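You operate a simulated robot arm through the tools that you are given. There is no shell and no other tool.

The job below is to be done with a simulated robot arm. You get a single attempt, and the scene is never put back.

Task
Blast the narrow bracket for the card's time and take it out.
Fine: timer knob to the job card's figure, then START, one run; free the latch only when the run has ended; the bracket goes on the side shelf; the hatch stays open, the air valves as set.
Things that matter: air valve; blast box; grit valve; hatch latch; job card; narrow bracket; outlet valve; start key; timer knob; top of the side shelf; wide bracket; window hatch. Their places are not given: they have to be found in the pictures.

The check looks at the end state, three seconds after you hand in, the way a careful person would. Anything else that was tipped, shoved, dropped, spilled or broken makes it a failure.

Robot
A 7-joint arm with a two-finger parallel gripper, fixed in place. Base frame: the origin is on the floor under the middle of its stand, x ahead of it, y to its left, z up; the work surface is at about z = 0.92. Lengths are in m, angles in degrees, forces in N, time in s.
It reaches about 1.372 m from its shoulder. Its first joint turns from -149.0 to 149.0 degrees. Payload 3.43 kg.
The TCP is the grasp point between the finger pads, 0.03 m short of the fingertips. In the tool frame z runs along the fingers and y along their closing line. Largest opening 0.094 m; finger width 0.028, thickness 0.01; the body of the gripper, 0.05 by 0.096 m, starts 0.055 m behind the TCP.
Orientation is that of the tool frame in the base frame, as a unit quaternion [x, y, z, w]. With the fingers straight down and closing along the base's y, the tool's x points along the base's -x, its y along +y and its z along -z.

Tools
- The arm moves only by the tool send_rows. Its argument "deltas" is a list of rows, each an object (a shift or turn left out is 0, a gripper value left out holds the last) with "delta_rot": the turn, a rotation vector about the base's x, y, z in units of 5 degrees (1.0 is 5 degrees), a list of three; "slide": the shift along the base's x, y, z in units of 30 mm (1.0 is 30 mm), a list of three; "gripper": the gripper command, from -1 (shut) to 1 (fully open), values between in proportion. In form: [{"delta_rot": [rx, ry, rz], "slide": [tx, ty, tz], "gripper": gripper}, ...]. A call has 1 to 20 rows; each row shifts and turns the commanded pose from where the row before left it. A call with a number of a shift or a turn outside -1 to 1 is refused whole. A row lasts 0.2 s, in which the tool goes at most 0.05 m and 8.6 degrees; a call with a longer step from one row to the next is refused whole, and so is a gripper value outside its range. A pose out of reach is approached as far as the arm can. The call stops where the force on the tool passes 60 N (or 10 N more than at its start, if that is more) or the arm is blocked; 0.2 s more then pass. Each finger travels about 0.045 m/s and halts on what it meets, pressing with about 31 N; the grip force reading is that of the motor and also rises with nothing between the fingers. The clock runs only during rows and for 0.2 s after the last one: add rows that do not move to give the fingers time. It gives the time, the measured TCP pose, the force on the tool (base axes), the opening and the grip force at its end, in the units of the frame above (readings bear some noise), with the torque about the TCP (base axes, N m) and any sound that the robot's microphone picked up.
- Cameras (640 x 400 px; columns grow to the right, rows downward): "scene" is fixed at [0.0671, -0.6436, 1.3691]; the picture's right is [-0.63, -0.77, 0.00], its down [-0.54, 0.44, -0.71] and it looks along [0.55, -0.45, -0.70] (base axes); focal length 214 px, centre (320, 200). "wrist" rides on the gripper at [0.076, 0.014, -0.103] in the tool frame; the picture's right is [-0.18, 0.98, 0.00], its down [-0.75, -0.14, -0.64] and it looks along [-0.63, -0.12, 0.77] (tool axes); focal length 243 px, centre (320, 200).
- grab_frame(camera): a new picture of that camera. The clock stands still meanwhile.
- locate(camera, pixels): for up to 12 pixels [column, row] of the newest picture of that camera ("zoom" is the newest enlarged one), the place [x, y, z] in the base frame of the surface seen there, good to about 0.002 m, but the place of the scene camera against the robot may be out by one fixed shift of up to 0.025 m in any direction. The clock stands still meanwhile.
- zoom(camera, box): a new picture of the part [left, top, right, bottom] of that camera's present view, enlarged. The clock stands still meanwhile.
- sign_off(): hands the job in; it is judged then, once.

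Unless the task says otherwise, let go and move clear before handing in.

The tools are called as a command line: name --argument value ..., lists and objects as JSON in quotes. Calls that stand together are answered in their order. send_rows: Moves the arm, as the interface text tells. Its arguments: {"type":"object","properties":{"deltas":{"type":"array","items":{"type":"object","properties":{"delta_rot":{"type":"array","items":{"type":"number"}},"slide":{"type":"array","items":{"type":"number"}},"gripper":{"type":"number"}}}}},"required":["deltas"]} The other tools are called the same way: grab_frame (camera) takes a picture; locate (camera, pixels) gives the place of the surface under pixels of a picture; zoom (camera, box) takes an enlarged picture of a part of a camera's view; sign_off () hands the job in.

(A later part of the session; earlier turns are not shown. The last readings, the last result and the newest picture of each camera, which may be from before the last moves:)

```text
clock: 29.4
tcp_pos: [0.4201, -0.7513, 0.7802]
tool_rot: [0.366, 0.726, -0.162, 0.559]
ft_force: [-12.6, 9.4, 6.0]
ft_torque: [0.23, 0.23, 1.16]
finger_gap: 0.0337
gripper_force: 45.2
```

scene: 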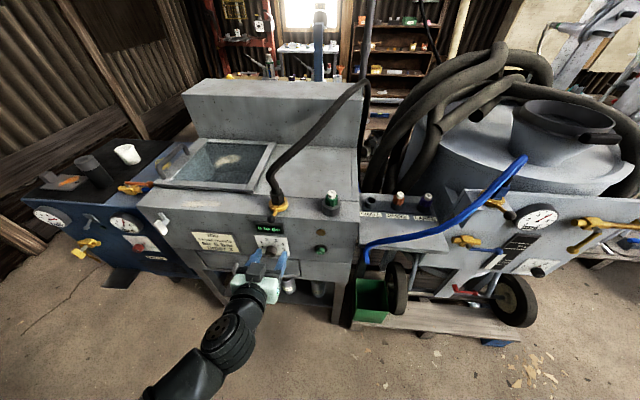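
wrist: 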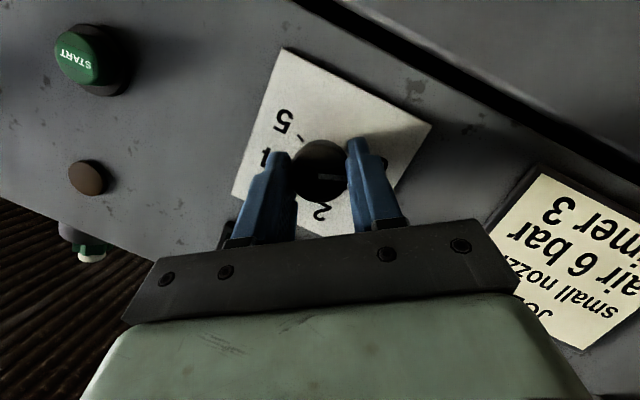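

Loads are modest. I'll continue to about +35° (five more rows) and look.

send_rows --deltas '[{"delta_rot": [0.696, -0.718, 0], "slide": [-0.01, -0.01, -0.005]}, {"delta_rot": [0.696, -0.718, 0], "slide": [-0.01, -0.01, -0.005]}, {"delta_rot": [0.696, -0.718, 0], "slide": [-0.01, -0.01, -0.01]}, {"delta_rot": [0.696, -0.718, 0], "slide": [-0.01, -0.01, -0.01]}, {"delta_rot": [0.696, -0.718, 0], "slide": [-0.01, -0.01, -0.01]}]'

zoom --camera "wrist" --box '[220, 50, 440, 250]'

```text
clock: 30.6
tcp_pos: [0.4172, -0.7533, 0.7789]
tool_rot: [0.467, 0.646, 0.009, 0.604]
ft_force: [-2.9, 5.1, 20.4]
ft_torque: [-0.65, -0.72, 0.9]
finger_gap: 0.0334
gripper_force: 44.9
```

```text
2.00 times, centred on (330, 150) of wrist
```

zoom: 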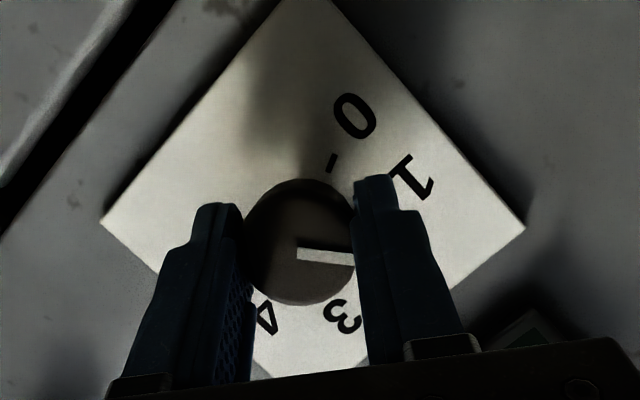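

The knob followed 70° with no slip (pointer still by the right finger). I'll open, roll back about 74° around the knob without touching it, and re-grip.

send_rows --deltas '[{"gripper": 0.2}, {"gripper": 0.2}, {"gripper": 0.2}, {"gripper": 0.2}]'

send_rows --deltas '[{"delta_rot": [-0.696, 0.718, 0], "slide": [0.0113, 0.011, 0]}, {"delta_rot": [-0.696, 0.718, 0], "slide": [0.0113, 0.011, 0]}, {"delta_rot": [-0.696, 0.718, 0], "slide": [0.0113, 0.011, 0]}, {"delta_rot": [-0.696, 0.718, 0], "slide": [0.0113, 0.011, 0]}, {"delta_rot": [-0.696, 0.718, 0], "slide": [0.0113, 0.011, 0]}, {"delta_rot": [-0.696, 0.718, 0], "slide": [0.0113, 0.011, 0]}, {"delta_rot": [-0.696, 0.718, 0], "slide": [0.0113, 0.011, 0]}, {"delta_rot": [-0.696, 0.718, 0], "slide": [0.0113, 0.011, 0]}, {"delta_rot": [-0.696, 0.718, 0], "slide": [0.0113, 0.011, 0]}, {"delta_rot": [-0.696, 0.718, 0], "slide": [0.0113, 0.011, 0]}, {"delta_rot": [-0.696, 0.718, 0], "slide": [0.0113, 0.011, 0]}, {"delta_rot": [-0.696, 0.718, 0], "slide": [0.0113, 0.011, 0]}, {"delta_rot": [-0.696, 0.718, 0], "slide": [0.0113, 0.011, 0]}, {"delta_rot": [-0.696, 0.718, 0], "slide": [0.0113, 0.011, 0]}, {"delta_rot": [-0.557, 0.574, 0], "slide": [0.0113, 0.011, 0]}]'

grab_frame --camera "wrist"

```text
clock: 31.6
tcp_pos: [0.4165, -0.7538, 0.7785]
tool_rot: [0.467, 0.647, 0.007, 0.602]
ft_force: [0.4, -0.3, -0.1]
ft_torque: [-0.01, -0.01, -0.01]
finger_gap: 0.0565
gripper_force: 0.2
```

```text
clock: 34.8
tcp_pos: [0.422, -0.7496, 0.7782]
tool_rot: [0.125, 0.78, -0.467, 0.397]
ft_force: [0.8, -0.6, -0.7]
ft_torque: [0.0, 0.01, -0.01]
finger_gap: 0.0565
gripper_force: 0.1
```

```text
taken
```

wrist: 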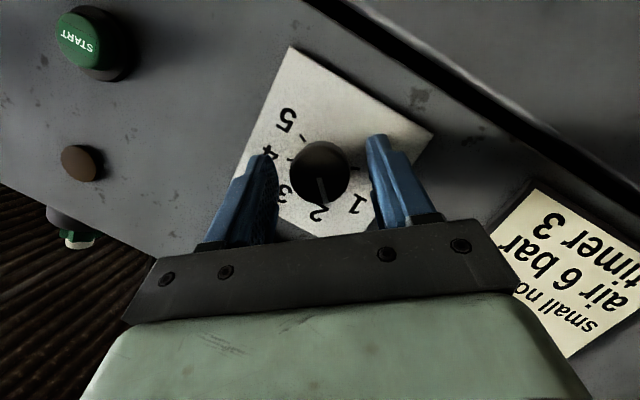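

The pointer now sits between 1 and 2. I'll zoom to measure its angle before re-gripping.

zoom --camera "wrist" --box '[260, 110, 380, 230]'

locate --camera "wrist" --pixels '[[318, 178], [322, 200], [320, 172], [327, 210], [345, 190]]'

```text
3.33 times, centred on (320, 170) of wrist
```

zoom: 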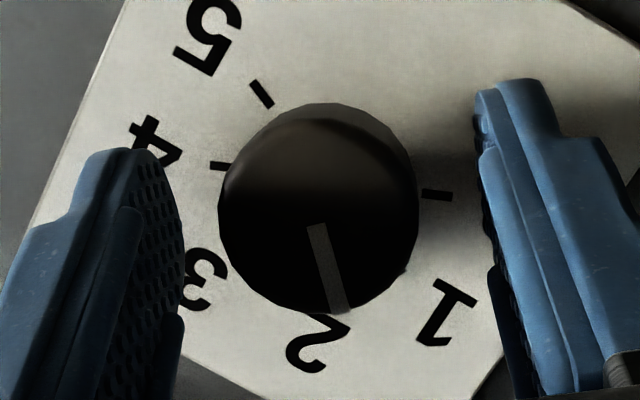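

```text
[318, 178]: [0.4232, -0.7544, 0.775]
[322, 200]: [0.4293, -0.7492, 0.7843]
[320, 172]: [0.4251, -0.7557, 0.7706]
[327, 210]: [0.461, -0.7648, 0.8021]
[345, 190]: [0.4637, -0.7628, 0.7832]
```

I'll locate the pointer's two ends in this zoom for an accurate angle.

locate --camera "zoom" --pixels '[[317, 228], [338, 305], [328, 268], [310, 209], [437, 195], [217, 166], [262, 93], [230, 240], [410, 240]]'

```text
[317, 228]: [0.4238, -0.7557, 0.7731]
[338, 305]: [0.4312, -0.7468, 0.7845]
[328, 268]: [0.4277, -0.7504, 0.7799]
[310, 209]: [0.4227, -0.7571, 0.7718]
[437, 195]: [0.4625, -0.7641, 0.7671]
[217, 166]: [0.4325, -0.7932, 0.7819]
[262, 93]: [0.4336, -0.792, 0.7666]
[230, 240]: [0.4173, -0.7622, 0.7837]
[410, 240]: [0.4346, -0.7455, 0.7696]
```

The pointer is at about −46 to −50°, and tick 3 is at about +23°, so roughly 70° more is needed. I'll grip again here.

send_rows --deltas '[{"gripper": -1}, {"gripper": -1}, {"gripper": -1}, {"gripper": -1}]'

```text
clock: 35.8
tcp_pos: [0.4217, -0.7486, 0.7776]
tool_rot: [0.123, 0.781, -0.467, 0.397]
ft_force: [-2.6, 0.5, -0.4]
ft_torque: [0.67, 0.71, 0.53]
finger_gap: 0.0329
gripper_force: 44.9
```

Well centred this time. I'll turn 70° clockwise with the small arc correction.

send_rows --deltas '[{"delta_rot": [0.696, -0.718, 0], "slide": [-0.0075, -0.0072, 0.001]}, {"delta_rot": [0.696, -0.718, 0], "slide": [-0.0075, -0.0072, 0.001]}, {"delta_rot": [0.696, -0.718, 0], "slide": [-0.0075, -0.0072, 0.001]}, {"delta_rot": [0.696, -0.718, 0], "slide": [-0.0075, -0.0072, 0.001]}, {"delta_rot": [0.696, -0.718, 0], "slide": [-0.0075, -0.0072, 0.001]}, {"delta_rot": [0.696, -0.718, 0], "slide": [-0.0075, -0.0072, 0.001]}, {"delta_rot": [0.696, -0.718, 0], "slide": [-0.0075, -0.0072, 0.001]}, {"delta_rot": [0.696, -0.718, 0], "slide": [-0.0075, -0.0072, 0.001]}, {"delta_rot": [0.696, -0.718, 0], "slide": [-0.0075, -0.0072, 0.001]}, {"delta_rot": [0.696, -0.718, 0], "slide": [-0.0075, -0.0072, 0.001]}, {"delta_rot": [0.696, -0.718, 0], "slide": [-0.0075, -0.0072, 0.001]}, {"delta_rot": [0.696, -0.718, 0], "slide": [-0.0075, -0.0072, 0.001]}, {"delta_rot": [0.696, -0.718, 0], "slide": [-0.0075, -0.0072, 0.001]}, {"delta_rot": [0.696, -0.718, 0], "slide": [-0.0075, -0.0072, 0.001]}]'

zoom --camera "wrist" --box '[240, 90, 400, 230]'

grab_frame --camera "scene"

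```text
clock: 38.8
tcp_pos: [0.4184, -0.7528, 0.7785]
tool_rot: [0.454, 0.661, -0.02, 0.598]
ft_force: [-11.9, -20.4, 17.8]
ft_torque: [-0.67, -0.54, 0.48]
finger_gap: 0.0332
gripper_force: 45.3
```

```text
2.86 times, centred on (320, 160) of wrist
```

zoom: 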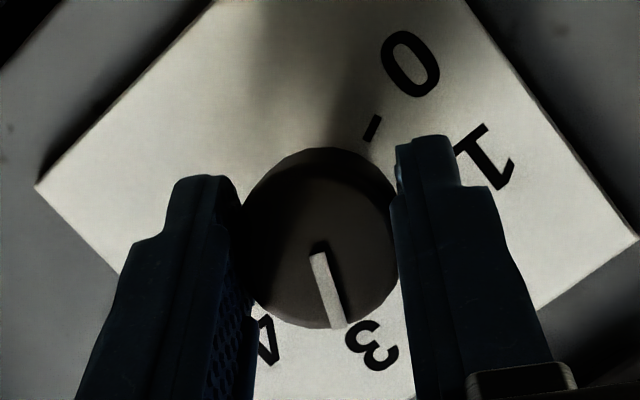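

```text
taken
```

scene: 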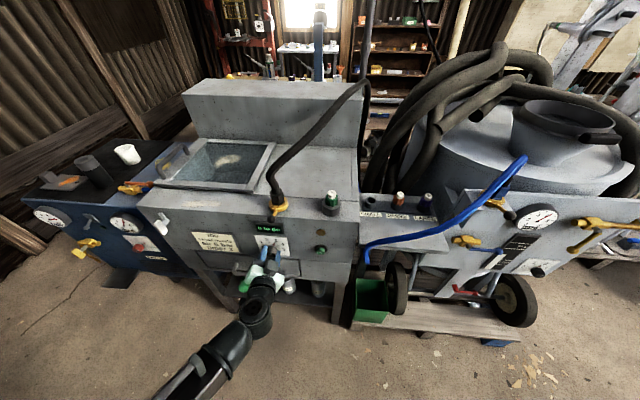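

The pointer (zoom 318,255→338,322) is near 3. I'll measure its angle.

locate --camera "zoom" --pixels '[[318, 260], [336, 318], [327, 290], [372, 128], [320, 240], [260, 280], [385, 220]]'

```text
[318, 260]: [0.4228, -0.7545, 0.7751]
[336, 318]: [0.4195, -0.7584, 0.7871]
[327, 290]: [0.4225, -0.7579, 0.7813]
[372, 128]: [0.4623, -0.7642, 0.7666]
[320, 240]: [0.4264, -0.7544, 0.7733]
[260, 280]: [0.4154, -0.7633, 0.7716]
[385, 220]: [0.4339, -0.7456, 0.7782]
```

Measured pointer angle is about +23°, matching tick 3. I'll relieve the side load, then open and back off to verify with a clear view.

send_rows --deltas '[{"slide": [-0.025, -0.025, 0.03]}, {"slide": [0, 0, 0]}]'

send_rows --deltas '[{"gripper": 0.2}, {"gripper": 0.2}, {"gripper": 0.2}, {"gripper": 0.2}, {"slide": [-0.4, 0.413, 0]}, {"slide": [-0.696, 0.718, 0]}, {"slide": [-0.696, 0.718, 0]}, {"slide": [-0.696, 0.718, 0]}]'

grab_frame --camera "wrist"

```text
clock: 39.4
tcp_pos: [0.4181, -0.7528, 0.7786]
tool_rot: [0.452, 0.663, -0.019, 0.597]
ft_force: [-16.5, -0.7, -2.7]
ft_torque: [-0.86, -0.79, -0.15]
finger_gap: 0.0332
gripper_force: 44.7
```

```text
clock: 41.2
tcp_pos: [0.3445, -0.6762, 0.7776]
tool_rot: [0.452, 0.662, -0.02, 0.598]
ft_force: [0.4, -0.2, -0.5]
ft_torque: [-0.03, -0.02, -0.01]
finger_gap: 0.0568
gripper_force: 0.0
```

```text
taken
```

wrist: 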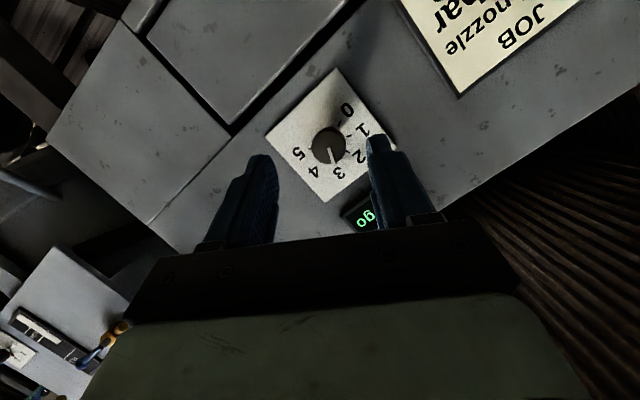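

zoom --camera "wrist" --box '[260, 60, 400, 220]'

zoom --camera "scene" --box '[250, 212, 306, 262]'

```text
2.50 times, centred on (330, 140) of wrist
```

zoom: 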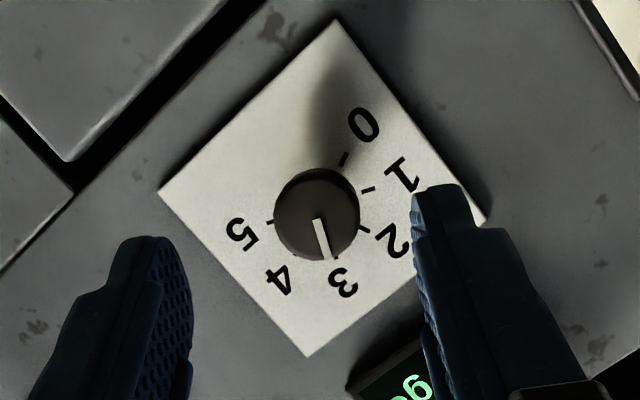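

```text
8.00 times, centred on (278, 237) of scene
```

zoom: 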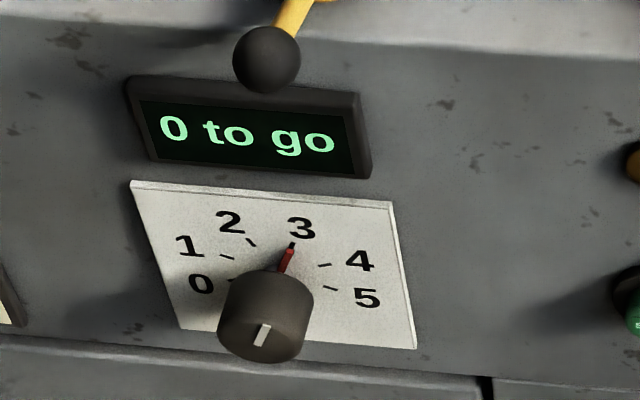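

The scene zoom shows a red pointer at the knob's base pointing right at tick 3 (zoom 287,258). I'll zoom further to confirm alignment.

zoom --camera "scene" --box '[268, 234, 292, 254]'

zoom --camera "wrist" --box '[300, 110, 364, 174]'

```text
16.00 times, centred on (280, 244) of scene
```

zoom: 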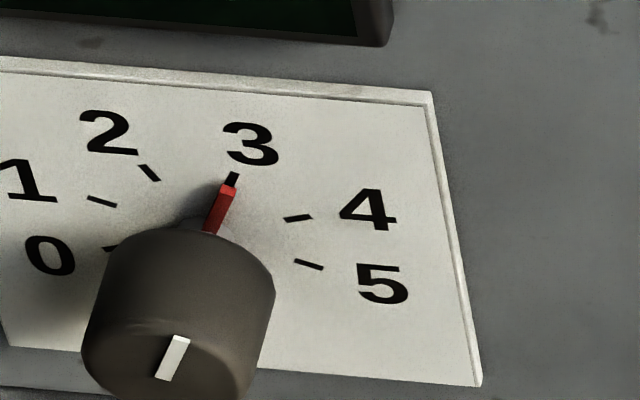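

```text
6.25 times, centred on (332, 142) of wrist
```

zoom: 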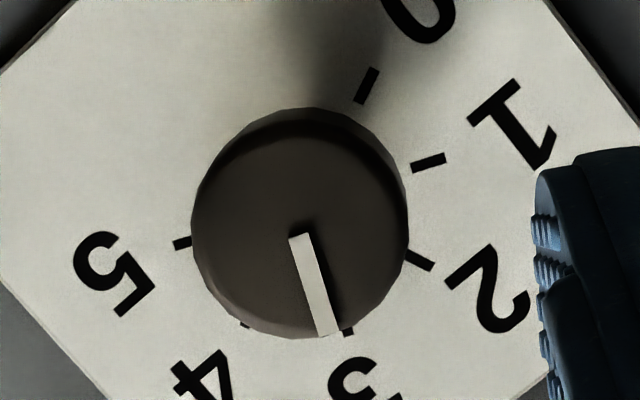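

The red pointer lines up exactly with tick 3. Next, START: I'll close the fingers, roll back upright and shift right to stand off in front of the cap at s≈0.374, z≈0.777.

send_rows --deltas '[{"slide": [-0.515, -0.5, -0.017], "delta_rot": [-0.656, 0.677, 0], "gripper": -1}, {"slide": [-0.515, -0.5, -0.017], "delta_rot": [-0.656, 0.677, 0]}, {"slide": [-0.515, -0.5, -0.017], "delta_rot": [-0.656, 0.677, 0]}, {"slide": [-0.515, -0.5, -0.017], "delta_rot": [-0.656, 0.677, 0]}, {"slide": [-0.515, -0.5, -0.017], "delta_rot": [-0.656, 0.677, 0]}, {"slide": [-0.515, -0.5, -0.017], "delta_rot": [-0.656, 0.677, 0]}, {"slide": [-0.515, -0.5, -0.017], "delta_rot": [-0.656, 0.677, 0]}]'

grab_frame --camera "wrist"

```text
clock: 42.8
tcp_pos: [0.2344, -0.7822, 0.776]
tool_rot: [0.311, 0.753, -0.242, 0.527]
ft_force: [-0.1, -0.1, 0.7]
ft_torque: [-0.02, 0.01, -0.02]
finger_gap: 0.0
gripper_force: 30.3
```

```text
taken
```

wrist: 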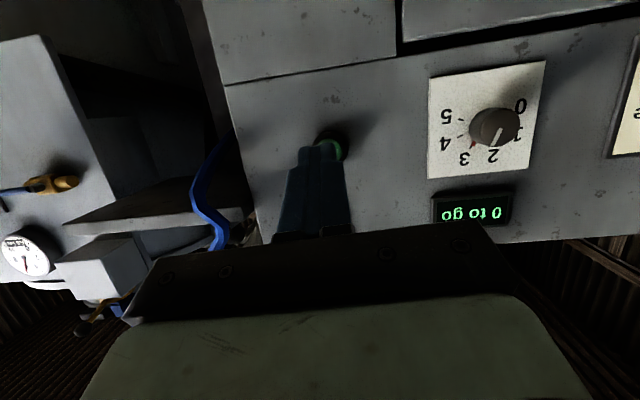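

START is at (333,145), just beyond the closed fingertips. I'll locate it to align exactly.

locate --camera "wrist" --pixels '[[333, 146], [336, 140], [330, 141], [340, 148], [345, 145], [325, 138]]'

zoom --camera "wrist" --box '[290, 110, 370, 190]'

```text
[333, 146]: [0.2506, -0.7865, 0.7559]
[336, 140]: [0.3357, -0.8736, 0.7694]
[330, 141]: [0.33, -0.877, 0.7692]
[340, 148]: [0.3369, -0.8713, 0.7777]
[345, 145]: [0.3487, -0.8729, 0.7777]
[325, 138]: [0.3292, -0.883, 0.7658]
```

```text
5.00 times, centred on (330, 150) of wrist
```

zoom: 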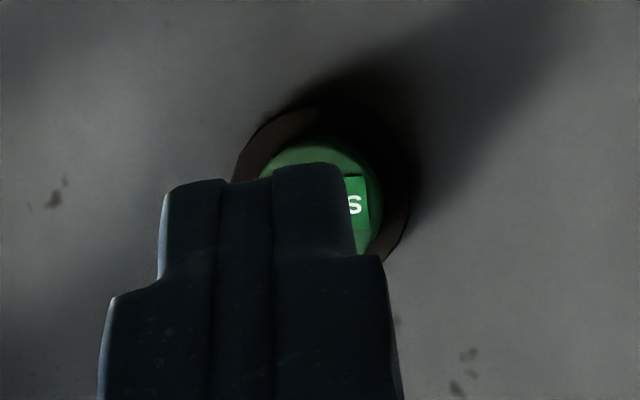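

Aligned at s≈0.376. I'll advance to about 1 cm short of contact.

send_rows --deltas '[{"slide": [0.6, -0.619, -0.02]}, {"slide": [0.6, -0.619, -0.02]}, {"slide": [0.6, -0.619, -0.02]}, {"slide": [0.28, -0.289, 0]}]'

grab_frame --camera "wrist"

zoom --camera "scene" --box '[250, 212, 350, 282]'

```text
clock: 43.8
tcp_pos: [0.2969, -0.8467, 0.7733]
tool_rot: [0.311, 0.753, -0.242, 0.527]
ft_force: [0.4, 0.3, -0.1]
ft_torque: [-0.03, 0.0, -0.03]
finger_gap: 0.0002
gripper_force: 30.8
```

```text
taken
```

wrist: 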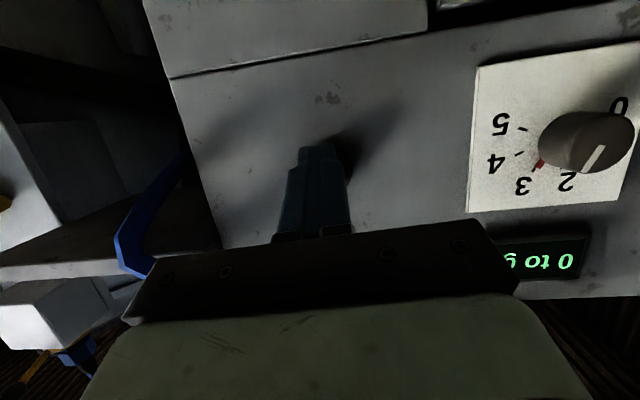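

```text
5.71 times, centred on (300, 247) of scene
```

zoom: 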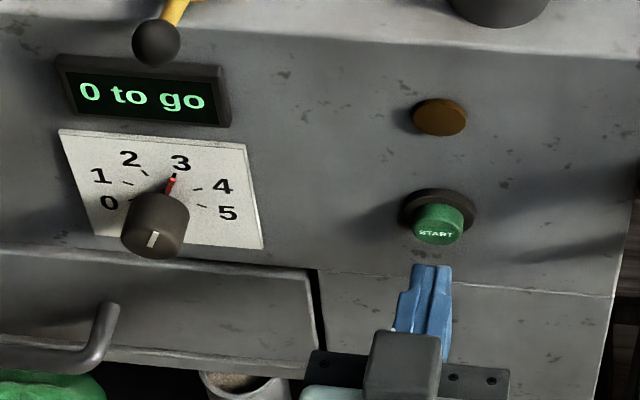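

The fingertips are near (430,268) in this zoom and the START cap at (438,228). I'll locate both in the same scene frame to check vertical alignment before pressing.

locate --camera "zoom" --pixels '[[420, 268], [442, 268], [430, 280], [438, 228], [438, 240], [436, 215], [425, 230], [455, 228], [415, 205], [470, 215]]'

```text
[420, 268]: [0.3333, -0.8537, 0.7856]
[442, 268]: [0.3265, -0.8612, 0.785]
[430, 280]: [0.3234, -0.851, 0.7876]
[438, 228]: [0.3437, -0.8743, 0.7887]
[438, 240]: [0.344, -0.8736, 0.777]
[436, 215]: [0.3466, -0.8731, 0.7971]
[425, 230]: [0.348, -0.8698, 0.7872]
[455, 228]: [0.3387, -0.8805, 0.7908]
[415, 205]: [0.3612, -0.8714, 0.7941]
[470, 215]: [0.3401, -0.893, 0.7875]
```

Tip and cap agree in height (0.785 vs 0.785) and sideways (2 mm), with about 1–2 cm gap. I'll press in small 3 mm steps.

send_rows --deltas '[{"slide": [0.1, -0.103, 0]}, {"slide": [0.07, -0.072, 0]}, {"slide": [0.07, -0.072, 0]}]'

```text
clock: 44.6
tcp_pos: [0.3042, -0.8548, 0.7742]
tool_rot: [0.312, 0.753, -0.243, 0.527]
ft_force: [-0.7, -0.1, -0.5]
ft_torque: [0.01, 0.01, -0.04]
finger_gap: 0.0
gripper_force: 31.0
```

No contact yet at d≈0.825. I'll keep going in 2 mm steps.

send_rows --deltas '[{"slide": [0.05, -0.052, 0]}, {"slide": [0.05, -0.052, 0]}]'

send_rows --deltas '[{"slide": [0.05, -0.052, 0]}, {"slide": [0.05, -0.052, 0]}]'

```text
clock: 45.2
tcp_pos: [0.3084, -0.8563, 0.7737]
tool_rot: [0.311, 0.753, -0.242, 0.527]
ft_force: [-2.2, 0.7, -0.7]
ft_torque: [-0.02, 0.01, -0.02]
finger_gap: 0.0
gripper_force: 31.2
```

```text
clock: 45.8
tcp_pos: [0.3084, -0.8586, 0.7741]
tool_rot: [0.311, 0.753, -0.241, 0.527]
ft_force: [-8.4, 12.7, 1.4]
ft_torque: [-0.11, -0.09, 0.1]
finger_gap: 0.0002
gripper_force: 30.9
heard: click
```

A click was heard with about 15 N of push, so START has probably engaged. I'll back off and check the display.

send_rows --deltas '[{"slide": [-0.5, 0.516, 0]}, {"slide": [-0.696, 0.718, 0]}, {"slide": [-0.696, 0.718, 0]}]'

zoom --camera "scene" --box '[250, 212, 350, 282]'

grab_frame --camera "scene"

```text
clock: 46.6
tcp_pos: [0.2537, -0.7997, 0.7718]
tool_rot: [0.311, 0.753, -0.242, 0.527]
ft_force: [-0.1, 0.5, 0.5]
ft_torque: [-0.01, 0.01, 0.0]
finger_gap: 0.0001
gripper_force: 30.8
```

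```text
5.71 times, centred on (300, 247) of scene
```

zoom: 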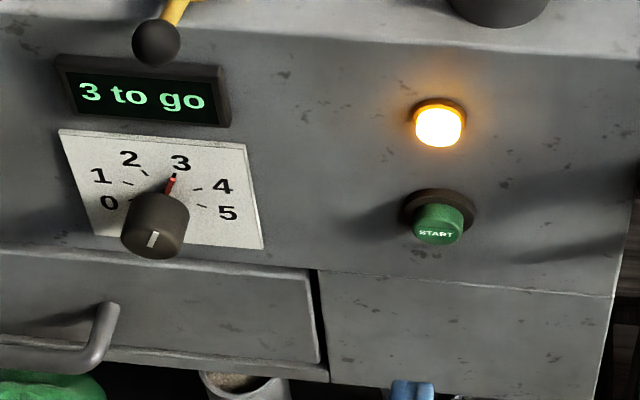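

```text
taken
```

scene: 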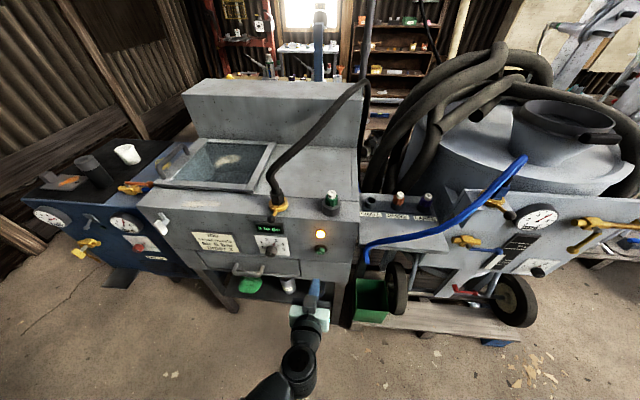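

The run has started: "3 to go" and the amber lamp is lit. While it runs, I'll move (without touching anything) over to the latch side to study it.

send_rows --deltas '[{"slide": [-0.5, 0.516, 0.2]}, {"slide": [-0.5, 0.516, 0.2]}, {"slide": [0.3, 0.9, 0.2]}, {"slide": [0.688, 0.667, 0.2]}, {"slide": [0.688, 0.667, 0.2]}, {"slide": [0.688, 0.667, 0.2]}, {"slide": [0.688, 0.667, 0.2]}, {"slide": [0.688, 0.667, 0.2]}, {"slide": [0.688, 0.667, 0.2]}, {"slide": [0.688, 0.667, 0.2]}, {"slide": [0.688, 0.667, 0.2]}, {"slide": [0.688, 0.667, 0.2]}, {"slide": [0.688, 0.667, 0.2]}, {"slide": [0.688, 0.667, 0.2]}, {"slide": [0.688, 0.667, 0]}, {"slide": [0.688, 0.667, 0]}, {"slide": [0.688, 0.667, 0]}, {"slide": [0.688, 0.667, 0]}]'

grab_frame --camera "wrist"

zoom --camera "scene" --box '[240, 200, 340, 270]'

```text
clock: 50.4
tcp_pos: [0.5573, -0.4673, 0.8548]
tool_rot: [0.311, 0.753, -0.242, 0.527]
ft_force: [0.5, 0.1, 0.1]
ft_torque: [-0.01, 0.0, 0.0]
finger_gap: 0.0
gripper_force: 30.8
out of reach, approached as far as the arm can: row 11, 12, 13, 14, 15
```

```text
taken
```

wrist: 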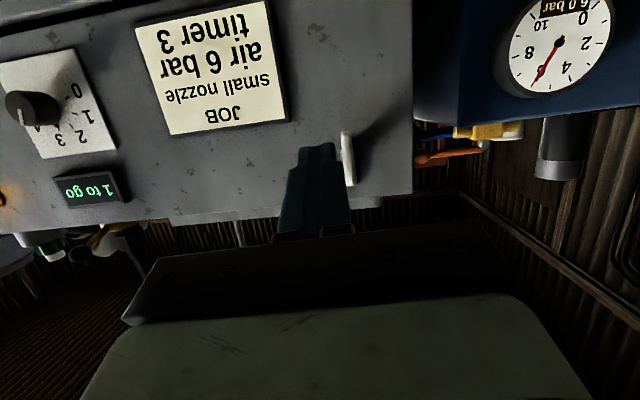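

```text
5.71 times, centred on (290, 235) of scene
```

zoom: 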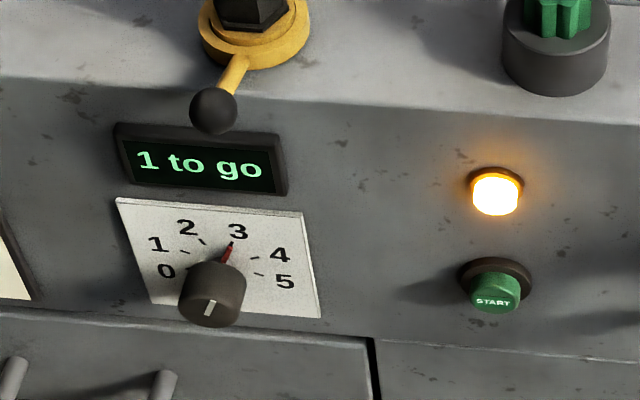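

Display shows "1 to go" with the lamp still lit. I'm near the latch (white paddle at wrist (348,158)); I'll zoom and locate it, still without contact.

zoom --camera "wrist" --box '[290, 100, 420, 220]'

locate --camera "wrist" --pixels '[[346, 138], [350, 180], [348, 160], [360, 145], [370, 135], [358, 160], [410, 150], [385, 205], [250, 215]]'

zoom --camera "scene" --box '[110, 180, 230, 260]'

```text
3.33 times, centred on (355, 160) of wrist
```

zoom: 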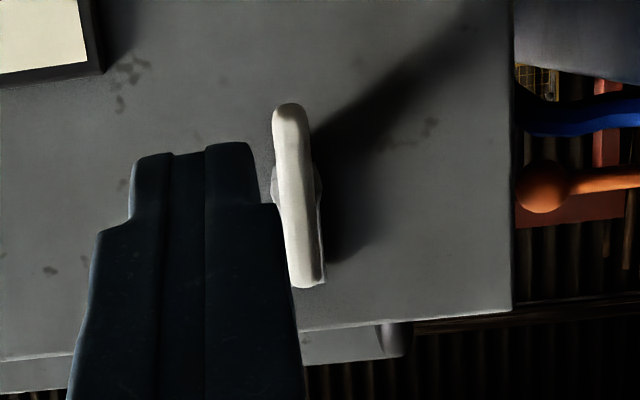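

```text
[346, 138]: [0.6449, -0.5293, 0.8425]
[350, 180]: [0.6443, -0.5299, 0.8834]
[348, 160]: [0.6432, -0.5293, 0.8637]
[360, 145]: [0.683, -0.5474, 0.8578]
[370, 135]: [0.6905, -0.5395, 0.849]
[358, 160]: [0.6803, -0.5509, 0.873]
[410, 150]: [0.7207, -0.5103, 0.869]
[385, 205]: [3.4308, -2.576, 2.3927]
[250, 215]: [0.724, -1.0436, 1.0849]
```

```text
5.00 times, centred on (170, 220) of scene
```

zoom: 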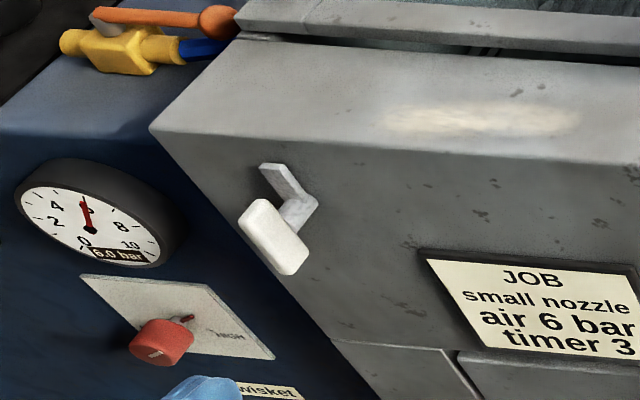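

The latch is a T-bar: vertical white paddle at about s=−0.093, d≈0.83, z 0.843–0.883, on a spindle with a cam plate pointing up. I'll wait for the run to end first, opening the fingers meanwhile.

send_rows --deltas '[{"gripper": 0.0}, {"slide": [0, 0, 0]}, {"slide": [0, 0, 0]}, {"slide": [0, 0, 0]}, {"slide": [0, 0, 0]}, {"slide": [0, 0, 0]}, {"slide": [0, 0, 0]}, {"slide": [0, 0, 0]}, {"slide": [0, 0, 0]}, {"slide": [0, 0, 0]}]'

zoom --camera "scene" --box '[240, 200, 340, 270]'

```text
clock: 52.6
tcp_pos: [0.5589, -0.4681, 0.8536]
tool_rot: [0.311, 0.753, -0.242, 0.526]
ft_force: [-0.2, -1.5, 0.6]
ft_torque: [0.0, -0.03, 0.02]
finger_gap: 0.0469
gripper_force: 0.0
```

```text
5.71 times, centred on (290, 235) of scene
```

zoom: 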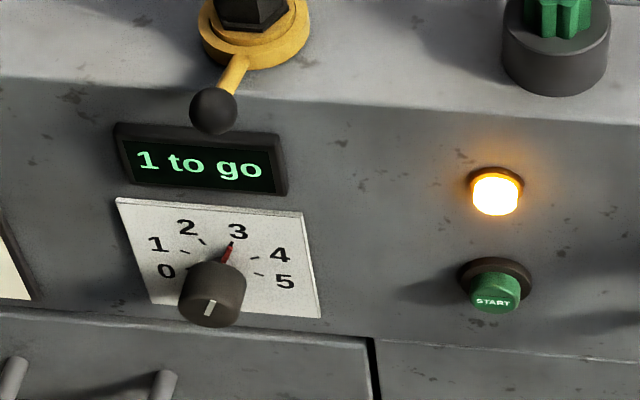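

Still "1 to go" with the lamp on. I'll keep waiting.

send_rows --deltas '[{"slide": [0, 0, 0]}, {"slide": [0, 0, 0]}, {"slide": [0, 0, 0]}, {"slide": [0, 0, 0]}, {"slide": [0, 0, 0]}, {"slide": [0, 0, 0]}, {"slide": [0, 0, 0]}, {"slide": [0, 0, 0]}, {"slide": [0, 0, 0]}, {"slide": [0, 0, 0]}]'

zoom --camera "scene" --box '[240, 200, 340, 270]'

```text
clock: 54.8
tcp_pos: [0.5576, -0.469, 0.8541]
tool_rot: [0.311, 0.752, -0.243, 0.528]
ft_force: [0.3, 0.3, 0.4]
ft_torque: [-0.02, 0.02, 0.0]
finger_gap: 0.047
gripper_force: 0.1
```

```text
5.71 times, centred on (290, 235) of scene
```

zoom: 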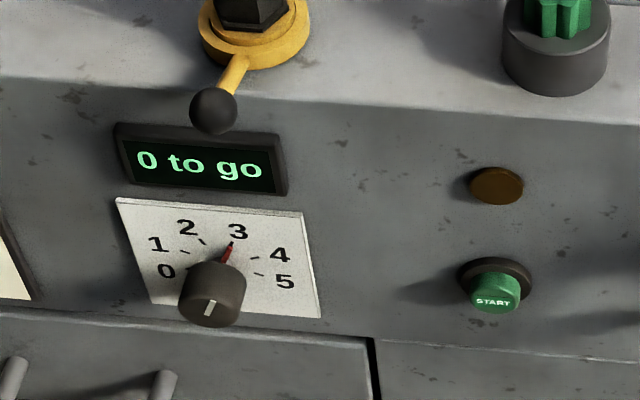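

The run has ended: "0 to go" and the lamp is off. Now I'll take a closer look at the latch from here.

grab_frame --camera "wrist"

zoom --camera "wrist" --box '[310, 110, 400, 200]'

locate --camera "zoom" --pixels '[[225, 180], [260, 200], [225, 330], [255, 330], [270, 260], [205, 260], [240, 480], [230, 120], [240, 400], [290, 280], [190, 280]]'

```text
taken
```

wrist: 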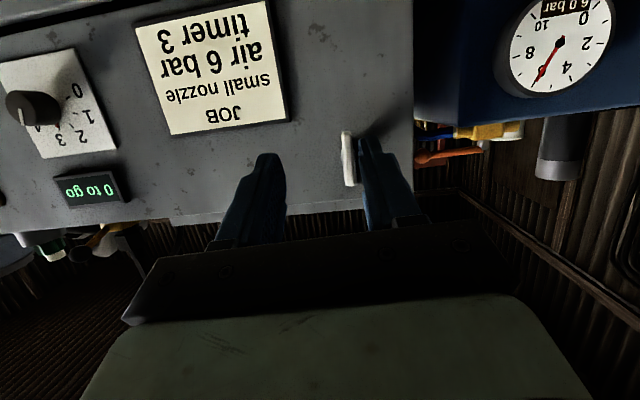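

```text
4.44 times, centred on (355, 155) of wrist
```

zoom: 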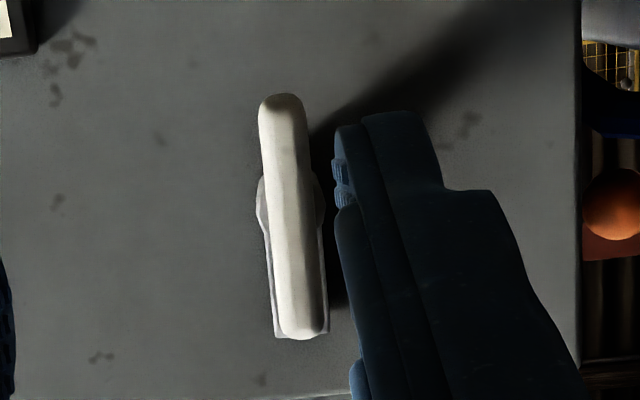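

```text
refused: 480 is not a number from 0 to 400
```

The paddle is clearly visible at zoom (285,215), with the cam plate behind its upper half. I'll locate points on it.

locate --camera "zoom" --pixels '[[283, 105], [300, 325], [290, 215], [268, 160], [300, 160], [280, 300], [312, 260], [262, 205], [320, 200], [278, 330], [327, 328], [230, 260]]'

```text
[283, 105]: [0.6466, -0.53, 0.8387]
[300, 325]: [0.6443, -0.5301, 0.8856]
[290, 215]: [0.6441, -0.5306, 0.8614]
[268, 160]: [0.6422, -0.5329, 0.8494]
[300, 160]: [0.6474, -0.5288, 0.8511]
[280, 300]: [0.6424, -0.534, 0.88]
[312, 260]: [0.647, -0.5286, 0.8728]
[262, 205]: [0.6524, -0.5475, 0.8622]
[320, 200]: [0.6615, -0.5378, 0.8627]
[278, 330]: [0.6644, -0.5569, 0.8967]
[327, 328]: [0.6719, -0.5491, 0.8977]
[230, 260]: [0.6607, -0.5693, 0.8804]
```

Paddle axis is at s≈−0.094, z≈0.8625, front face d≈0.829, bar about 9 mm wide; the cam plate sits at d≈0.862. I'll move to a standoff in front of it, aligned.

send_rows --deltas '[{"slide": [0.497, -0.273, 0.133]}, {"slide": [0.497, -0.273, 0.133]}, {"slide": [0.497, -0.273, 0.133]}, {"slide": [0.497, -0.273, 0.133]}]'

grab_frame --camera "wrist"

```text
clock: 55.8
tcp_pos: [0.6177, -0.5007, 0.8682]
tool_rot: [0.311, 0.753, -0.242, 0.526]
ft_force: [1.3, 0.6, -0.1]
ft_torque: [0.03, 0.01, 0.01]
finger_gap: 0.047
gripper_force: 0.1
```

```text
taken
```

wrist: 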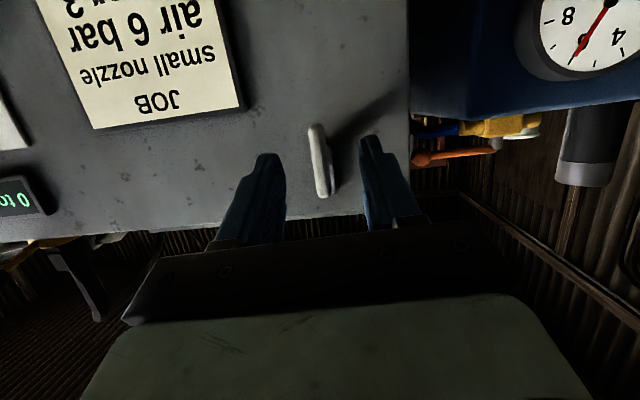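

The paddle is centred between the fingers at (320,160). I'll advance 24 mm and close gently.

send_rows --deltas '[{"slide": [0.278, -0.287, 0.03]}, {"slide": [0.278, -0.287, 0.03]}, {"slide": [0, 0, 0]}]'

grab_frame --camera "wrist"

```text
clock: 56.6
tcp_pos: [0.6337, -0.5172, 0.8717]
tool_rot: [0.311, 0.752, -0.243, 0.527]
ft_force: [0.0, 0.3, 0.1]
ft_torque: [0.01, 0.01, 0.03]
finger_gap: 0.0471
gripper_force: 0.1
```

```text
taken
```

wrist: 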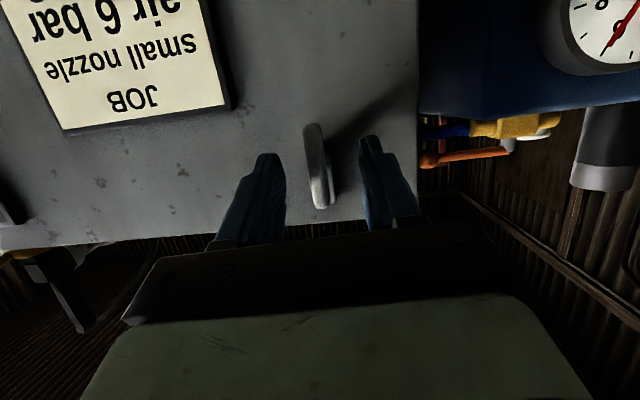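

Fingers straddle the paddle at (318,165). I'll close on it.

send_rows --deltas '[{"gripper": -1}, {"gripper": -1}, {"gripper": -1}, {"gripper": -1}, {"gripper": -1}]'

grab_frame --camera "wrist"

```text
clock: 57.8
tcp_pos: [0.6335, -0.5187, 0.8704]
tool_rot: [0.312, 0.752, -0.243, 0.527]
ft_force: [-21.9, -26.3, 6.6]
ft_torque: [-0.74, -0.43, -0.06]
finger_gap: 0.0098
gripper_force: 43.3
```

```text
taken
```

wrist: 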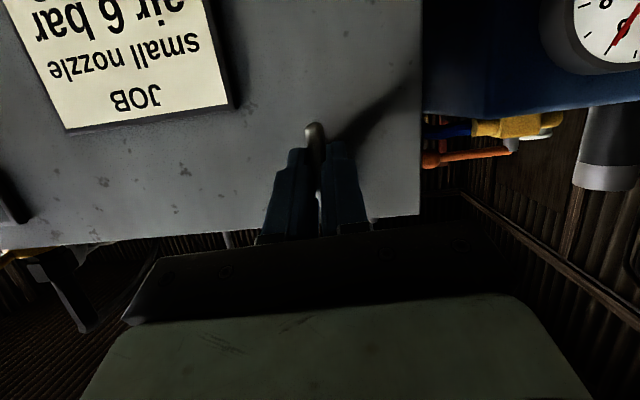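

Gripped at 9.8 mm; there's ~34 N sideways to the right, so I'll nudge 2 mm right to relieve it.

send_rows --deltas '[{"slide": [-0.048, -0.046, 0]}, {"slide": [0, 0, 0]}]'

```text
clock: 58.4
tcp_pos: [0.6319, -0.5178, 0.8704]
tool_rot: [0.311, 0.752, -0.242, 0.528]
ft_force: [-9.5, -9.5, 5.9]
ft_torque: [0.13, 0.24, 0.39]
finger_gap: 0.01
gripper_force: 43.1
```

Load is small now. I'll test a 5° clockwise turn about the spindle and read the torque.

send_rows --deltas '[{"delta_rot": [0.696, -0.718, 0], "slide": [-0.0167, -0.0162, 0]}, {"slide": [0, 0, 0]}]'

```text
clock: 59.0
tcp_pos: [0.6317, -0.5193, 0.8708]
tool_rot: [0.334, 0.742, -0.211, 0.542]
ft_force: [3.8, -0.1, 4.1]
ft_torque: [-1.05, 0.72, 0.67]
finger_gap: 0.0109
gripper_force: 44.5
```

The clockwise test shows about 1.25 Nm resistance with the gap widening, so the paddle may not be turning that way. I'll try the opposite direction.

send_rows --deltas '[{"delta_rot": [-0.696, 0.718, 0], "slide": [0.0167, 0.0162, 0]}, {"delta_rot": [-0.696, 0.718, 0], "slide": [0.0167, 0.0162, 0]}, {"slide": [0, 0, 0]}]'

zoom --camera "wrist" --box '[260, 90, 400, 230]'

```text
clock: 59.8
tcp_pos: [0.6324, -0.5174, 0.8703]
tool_rot: [0.286, 0.761, -0.274, 0.514]
ft_force: [7.5, 2.3, 5.6]
ft_torque: [-0.59, -0.63, 0.9]
finger_gap: 0.01
gripper_force: 43.7
```

```text
2.86 times, centred on (330, 160) of wrist
```

zoom: 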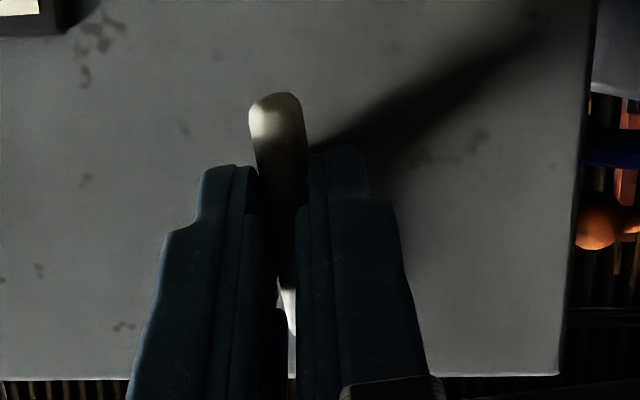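

Counter-clockwise turns freely (torque ≈0, gap steady). I'll continue in 15° chunks, following the small arc around the spindle.

send_rows --deltas '[{"delta_rot": [-0.696, 0.718, 0], "slide": [0.0165, 0.016, -0.003]}, {"delta_rot": [-0.696, 0.718, 0], "slide": [0.0165, 0.016, -0.005]}, {"delta_rot": [-0.696, 0.718, 0], "slide": [0.016, 0.0155, -0.007]}]'

send_rows --deltas '[{"delta_rot": [-0.696, 0.718, 0], "slide": [0.0155, 0.015, -0.009]}, {"delta_rot": [-0.696, 0.718, 0], "slide": [0.015, 0.0145, -0.011]}, {"delta_rot": [-0.696, 0.718, 0], "slide": [0.0145, 0.014, -0.012]}]'

```text
clock: 60.6
tcp_pos: [0.634, -0.5168, 0.8691]
tool_rot: [0.213, 0.778, -0.368, 0.463]
ft_force: [1.9, -4.4, 3.3]
ft_torque: [-0.48, -0.48, 1.02]
finger_gap: 0.01
gripper_force: 43.5
```

```text
clock: 61.4
tcp_pos: [0.6346, -0.5156, 0.8691]
tool_rot: [0.134, 0.781, -0.457, 0.405]
ft_force: [-2.9, -9.5, 10.3]
ft_torque: [-0.37, -0.26, 0.85]
finger_gap: 0.0097
gripper_force: 43.8
```

Turning smoothly at −35°. Continuing.

send_rows --deltas '[{"delta_rot": [-0.696, 0.718, 0], "slide": [0.0135, 0.013, -0.014]}, {"delta_rot": [-0.696, 0.718, 0], "slide": [0.0125, 0.012, -0.015]}, {"delta_rot": [-0.696, 0.718, 0], "slide": [0.0115, 0.011, -0.016]}]'

grab_frame --camera "wrist"

```text
clock: 62.2
tcp_pos: [0.6365, -0.5161, 0.8674]
tool_rot: [0.052, 0.77, -0.537, 0.341]
ft_force: [-4.3, -12.9, 21.8]
ft_torque: [0.08, 0.24, -0.09]
finger_gap: 0.01
gripper_force: 43.3
```

```text
taken
```

wrist: 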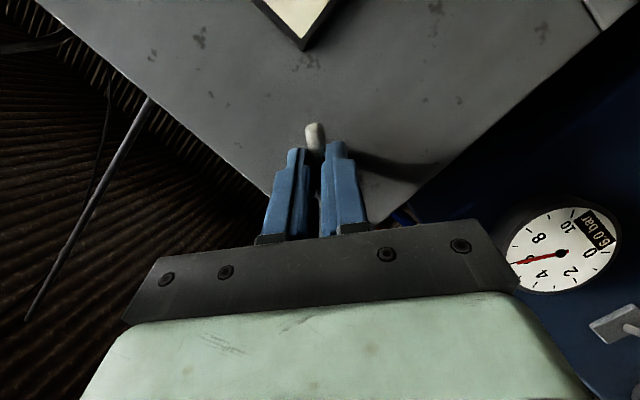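

At −50°, force shows I'm pressing slightly down-left, so I'll ease up-right a little while turning on.

send_rows --deltas '[{"delta_rot": [-0.696, 0.718, 0], "slide": [-0.01, -0.01, 0.02]}, {"delta_rot": [-0.696, 0.718, 0], "slide": [0, 0, 0.0]}, {"delta_rot": [-0.696, 0.718, 0], "slide": [0, 0, -0.005]}]'

zoom --camera "scene" --box '[110, 180, 230, 260]'

```text
clock: 63.0
tcp_pos: [0.6357, -0.5147, 0.8661]
tool_rot: [-0.029, 0.748, -0.606, 0.269]
ft_force: [-6.1, -11.9, -8.8]
ft_torque: [0.33, 0.29, 0.69]
finger_gap: 0.0097
gripper_force: 43.7
```

```text
5.00 times, centred on (170, 220) of scene
```

zoom: 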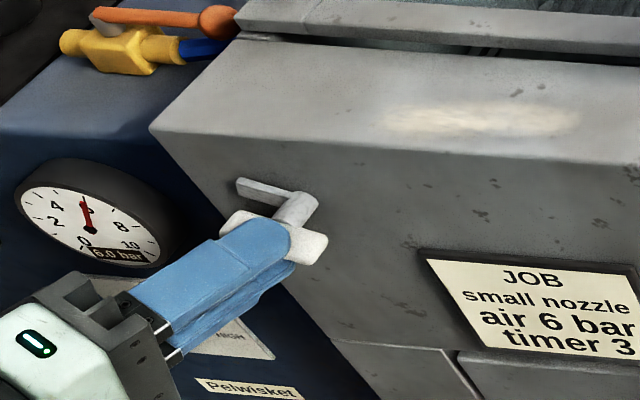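

The latch cam plate has swung most of the way left (zoom 270,195). I'll continue to −80°, then −90°.

send_rows --deltas '[{"delta_rot": [-0.696, 0.718, 0], "slide": [0, 0, -0.015]}, {"delta_rot": [-0.696, 0.718, 0], "slide": [0, 0, -0.015]}, {"delta_rot": [-0.696, 0.718, 0], "slide": [0, 0, -0.015]}]'

```text
clock: 63.8
tcp_pos: [0.636, -0.5143, 0.866]
tool_rot: [-0.109, 0.713, -0.665, 0.195]
ft_force: [-14.7, -3.2, -24.5]
ft_torque: [0.88, 0.65, -0.88]
finger_gap: 0.0098
gripper_force: 43.8
```

Still turning freely at −80° (torque about the spindle ≈0.15). Two more steps with a slight lowering.

send_rows --deltas '[{"delta_rot": [-0.696, 0.718, 0], "slide": [0, 0, -0.03]}, {"delta_rot": [-0.696, 0.718, 0], "slide": [0, 0, -0.02]}]'

zoom --camera "scene" --box '[110, 180, 230, 260]'

```text
clock: 64.4
tcp_pos: [0.6364, -0.5146, 0.866]
tool_rot: [0.16, -0.684, 0.697, -0.146]
ft_force: [-15.4, 2.5, -28.6]
ft_torque: [1.7, -0.64, -0.7]
finger_gap: 0.0104
gripper_force: 43.3
```

```text
5.00 times, centred on (170, 220) of scene
```

zoom: 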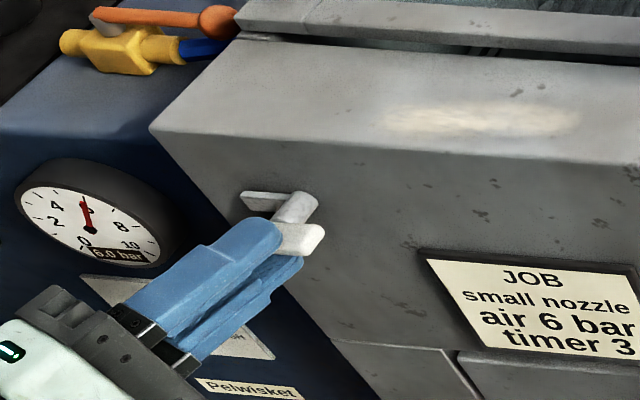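

Resistance (1.6 Nm) now appears and the cam plate lies horizontal, so the latch is at its end stop. I'll relax slightly, open the fingers and back off.

send_rows --deltas '[{"delta_rot": [0.35, -0.36, 0], "slide": [0, 0, -0.03]}, {"slide": [0, 0, 0]}]'

send_rows --deltas '[{"gripper": -0.4}, {"gripper": -0.4}, {"gripper": -0.4}, {"gripper": -0.4}, {"slide": [-0.4, 0.413, 0]}, {"slide": [-0.696, 0.718, 0]}, {"slide": [-0.696, 0.718, 0]}]'

grab_frame --camera "scene"

zoom --camera "scene" --box '[110, 120, 290, 250]'

```text
clock: 65.0
tcp_pos: [0.6356, -0.5146, 0.8657]
tool_rot: [0.149, -0.689, 0.692, -0.156]
ft_force: [-13.0, 4.5, -19.9]
ft_torque: [0.7, 0.59, -0.74]
finger_gap: 0.0102
gripper_force: 43.7
```

```text
clock: 66.6
tcp_pos: [0.5802, -0.4567, 0.8658]
tool_rot: [0.148, -0.689, 0.692, -0.158]
ft_force: [-0.2, 0.4, 0.5]
ft_torque: [-0.02, 0.03, -0.02]
finger_gap: 0.0284
gripper_force: 0.1
```

```text
taken
```

scene: 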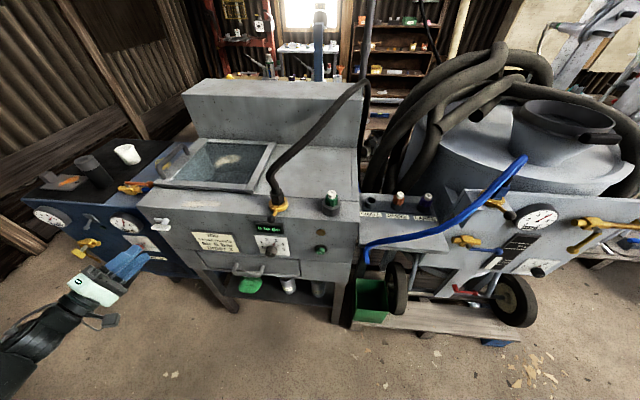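

```text
3.08 times, centred on (200, 185) of scene
```

zoom: 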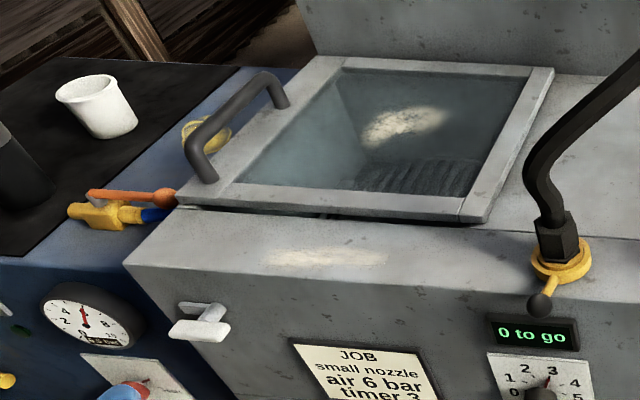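

The latch stays turned, cam plate horizontal (zoom 200,318). Next is the hatch handle on the lid's left side (zoom 235,115); I'll locate it and the lid edges.

locate --camera "zoom" --pixels '[[200, 175], [190, 143], [210, 115], [235, 95], [262, 76], [284, 102], [180, 195], [340, 60], [487, 217], [552, 70], [460, 215], [225, 190]]'

zoom --camera "scene" --box '[145, 130, 225, 200]'

```text
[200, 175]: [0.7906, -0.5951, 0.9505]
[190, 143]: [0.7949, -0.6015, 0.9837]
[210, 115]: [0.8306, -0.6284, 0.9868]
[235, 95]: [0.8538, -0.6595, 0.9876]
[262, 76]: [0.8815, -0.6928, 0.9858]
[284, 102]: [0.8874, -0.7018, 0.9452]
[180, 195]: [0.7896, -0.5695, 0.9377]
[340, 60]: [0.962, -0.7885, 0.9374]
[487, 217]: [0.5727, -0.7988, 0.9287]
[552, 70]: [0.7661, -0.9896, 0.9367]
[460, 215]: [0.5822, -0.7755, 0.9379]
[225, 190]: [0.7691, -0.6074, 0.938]
```

```text
5.71 times, centred on (185, 165) of scene
```

zoom: 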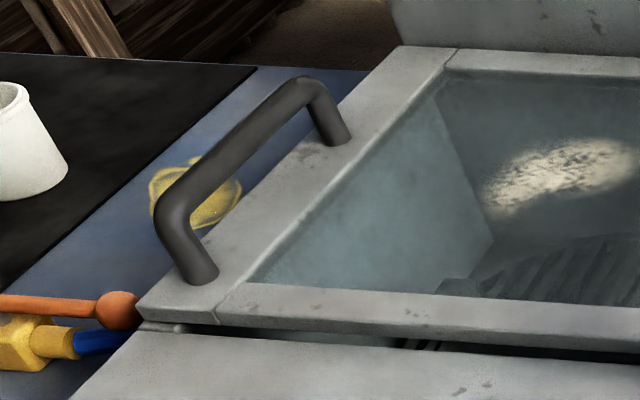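

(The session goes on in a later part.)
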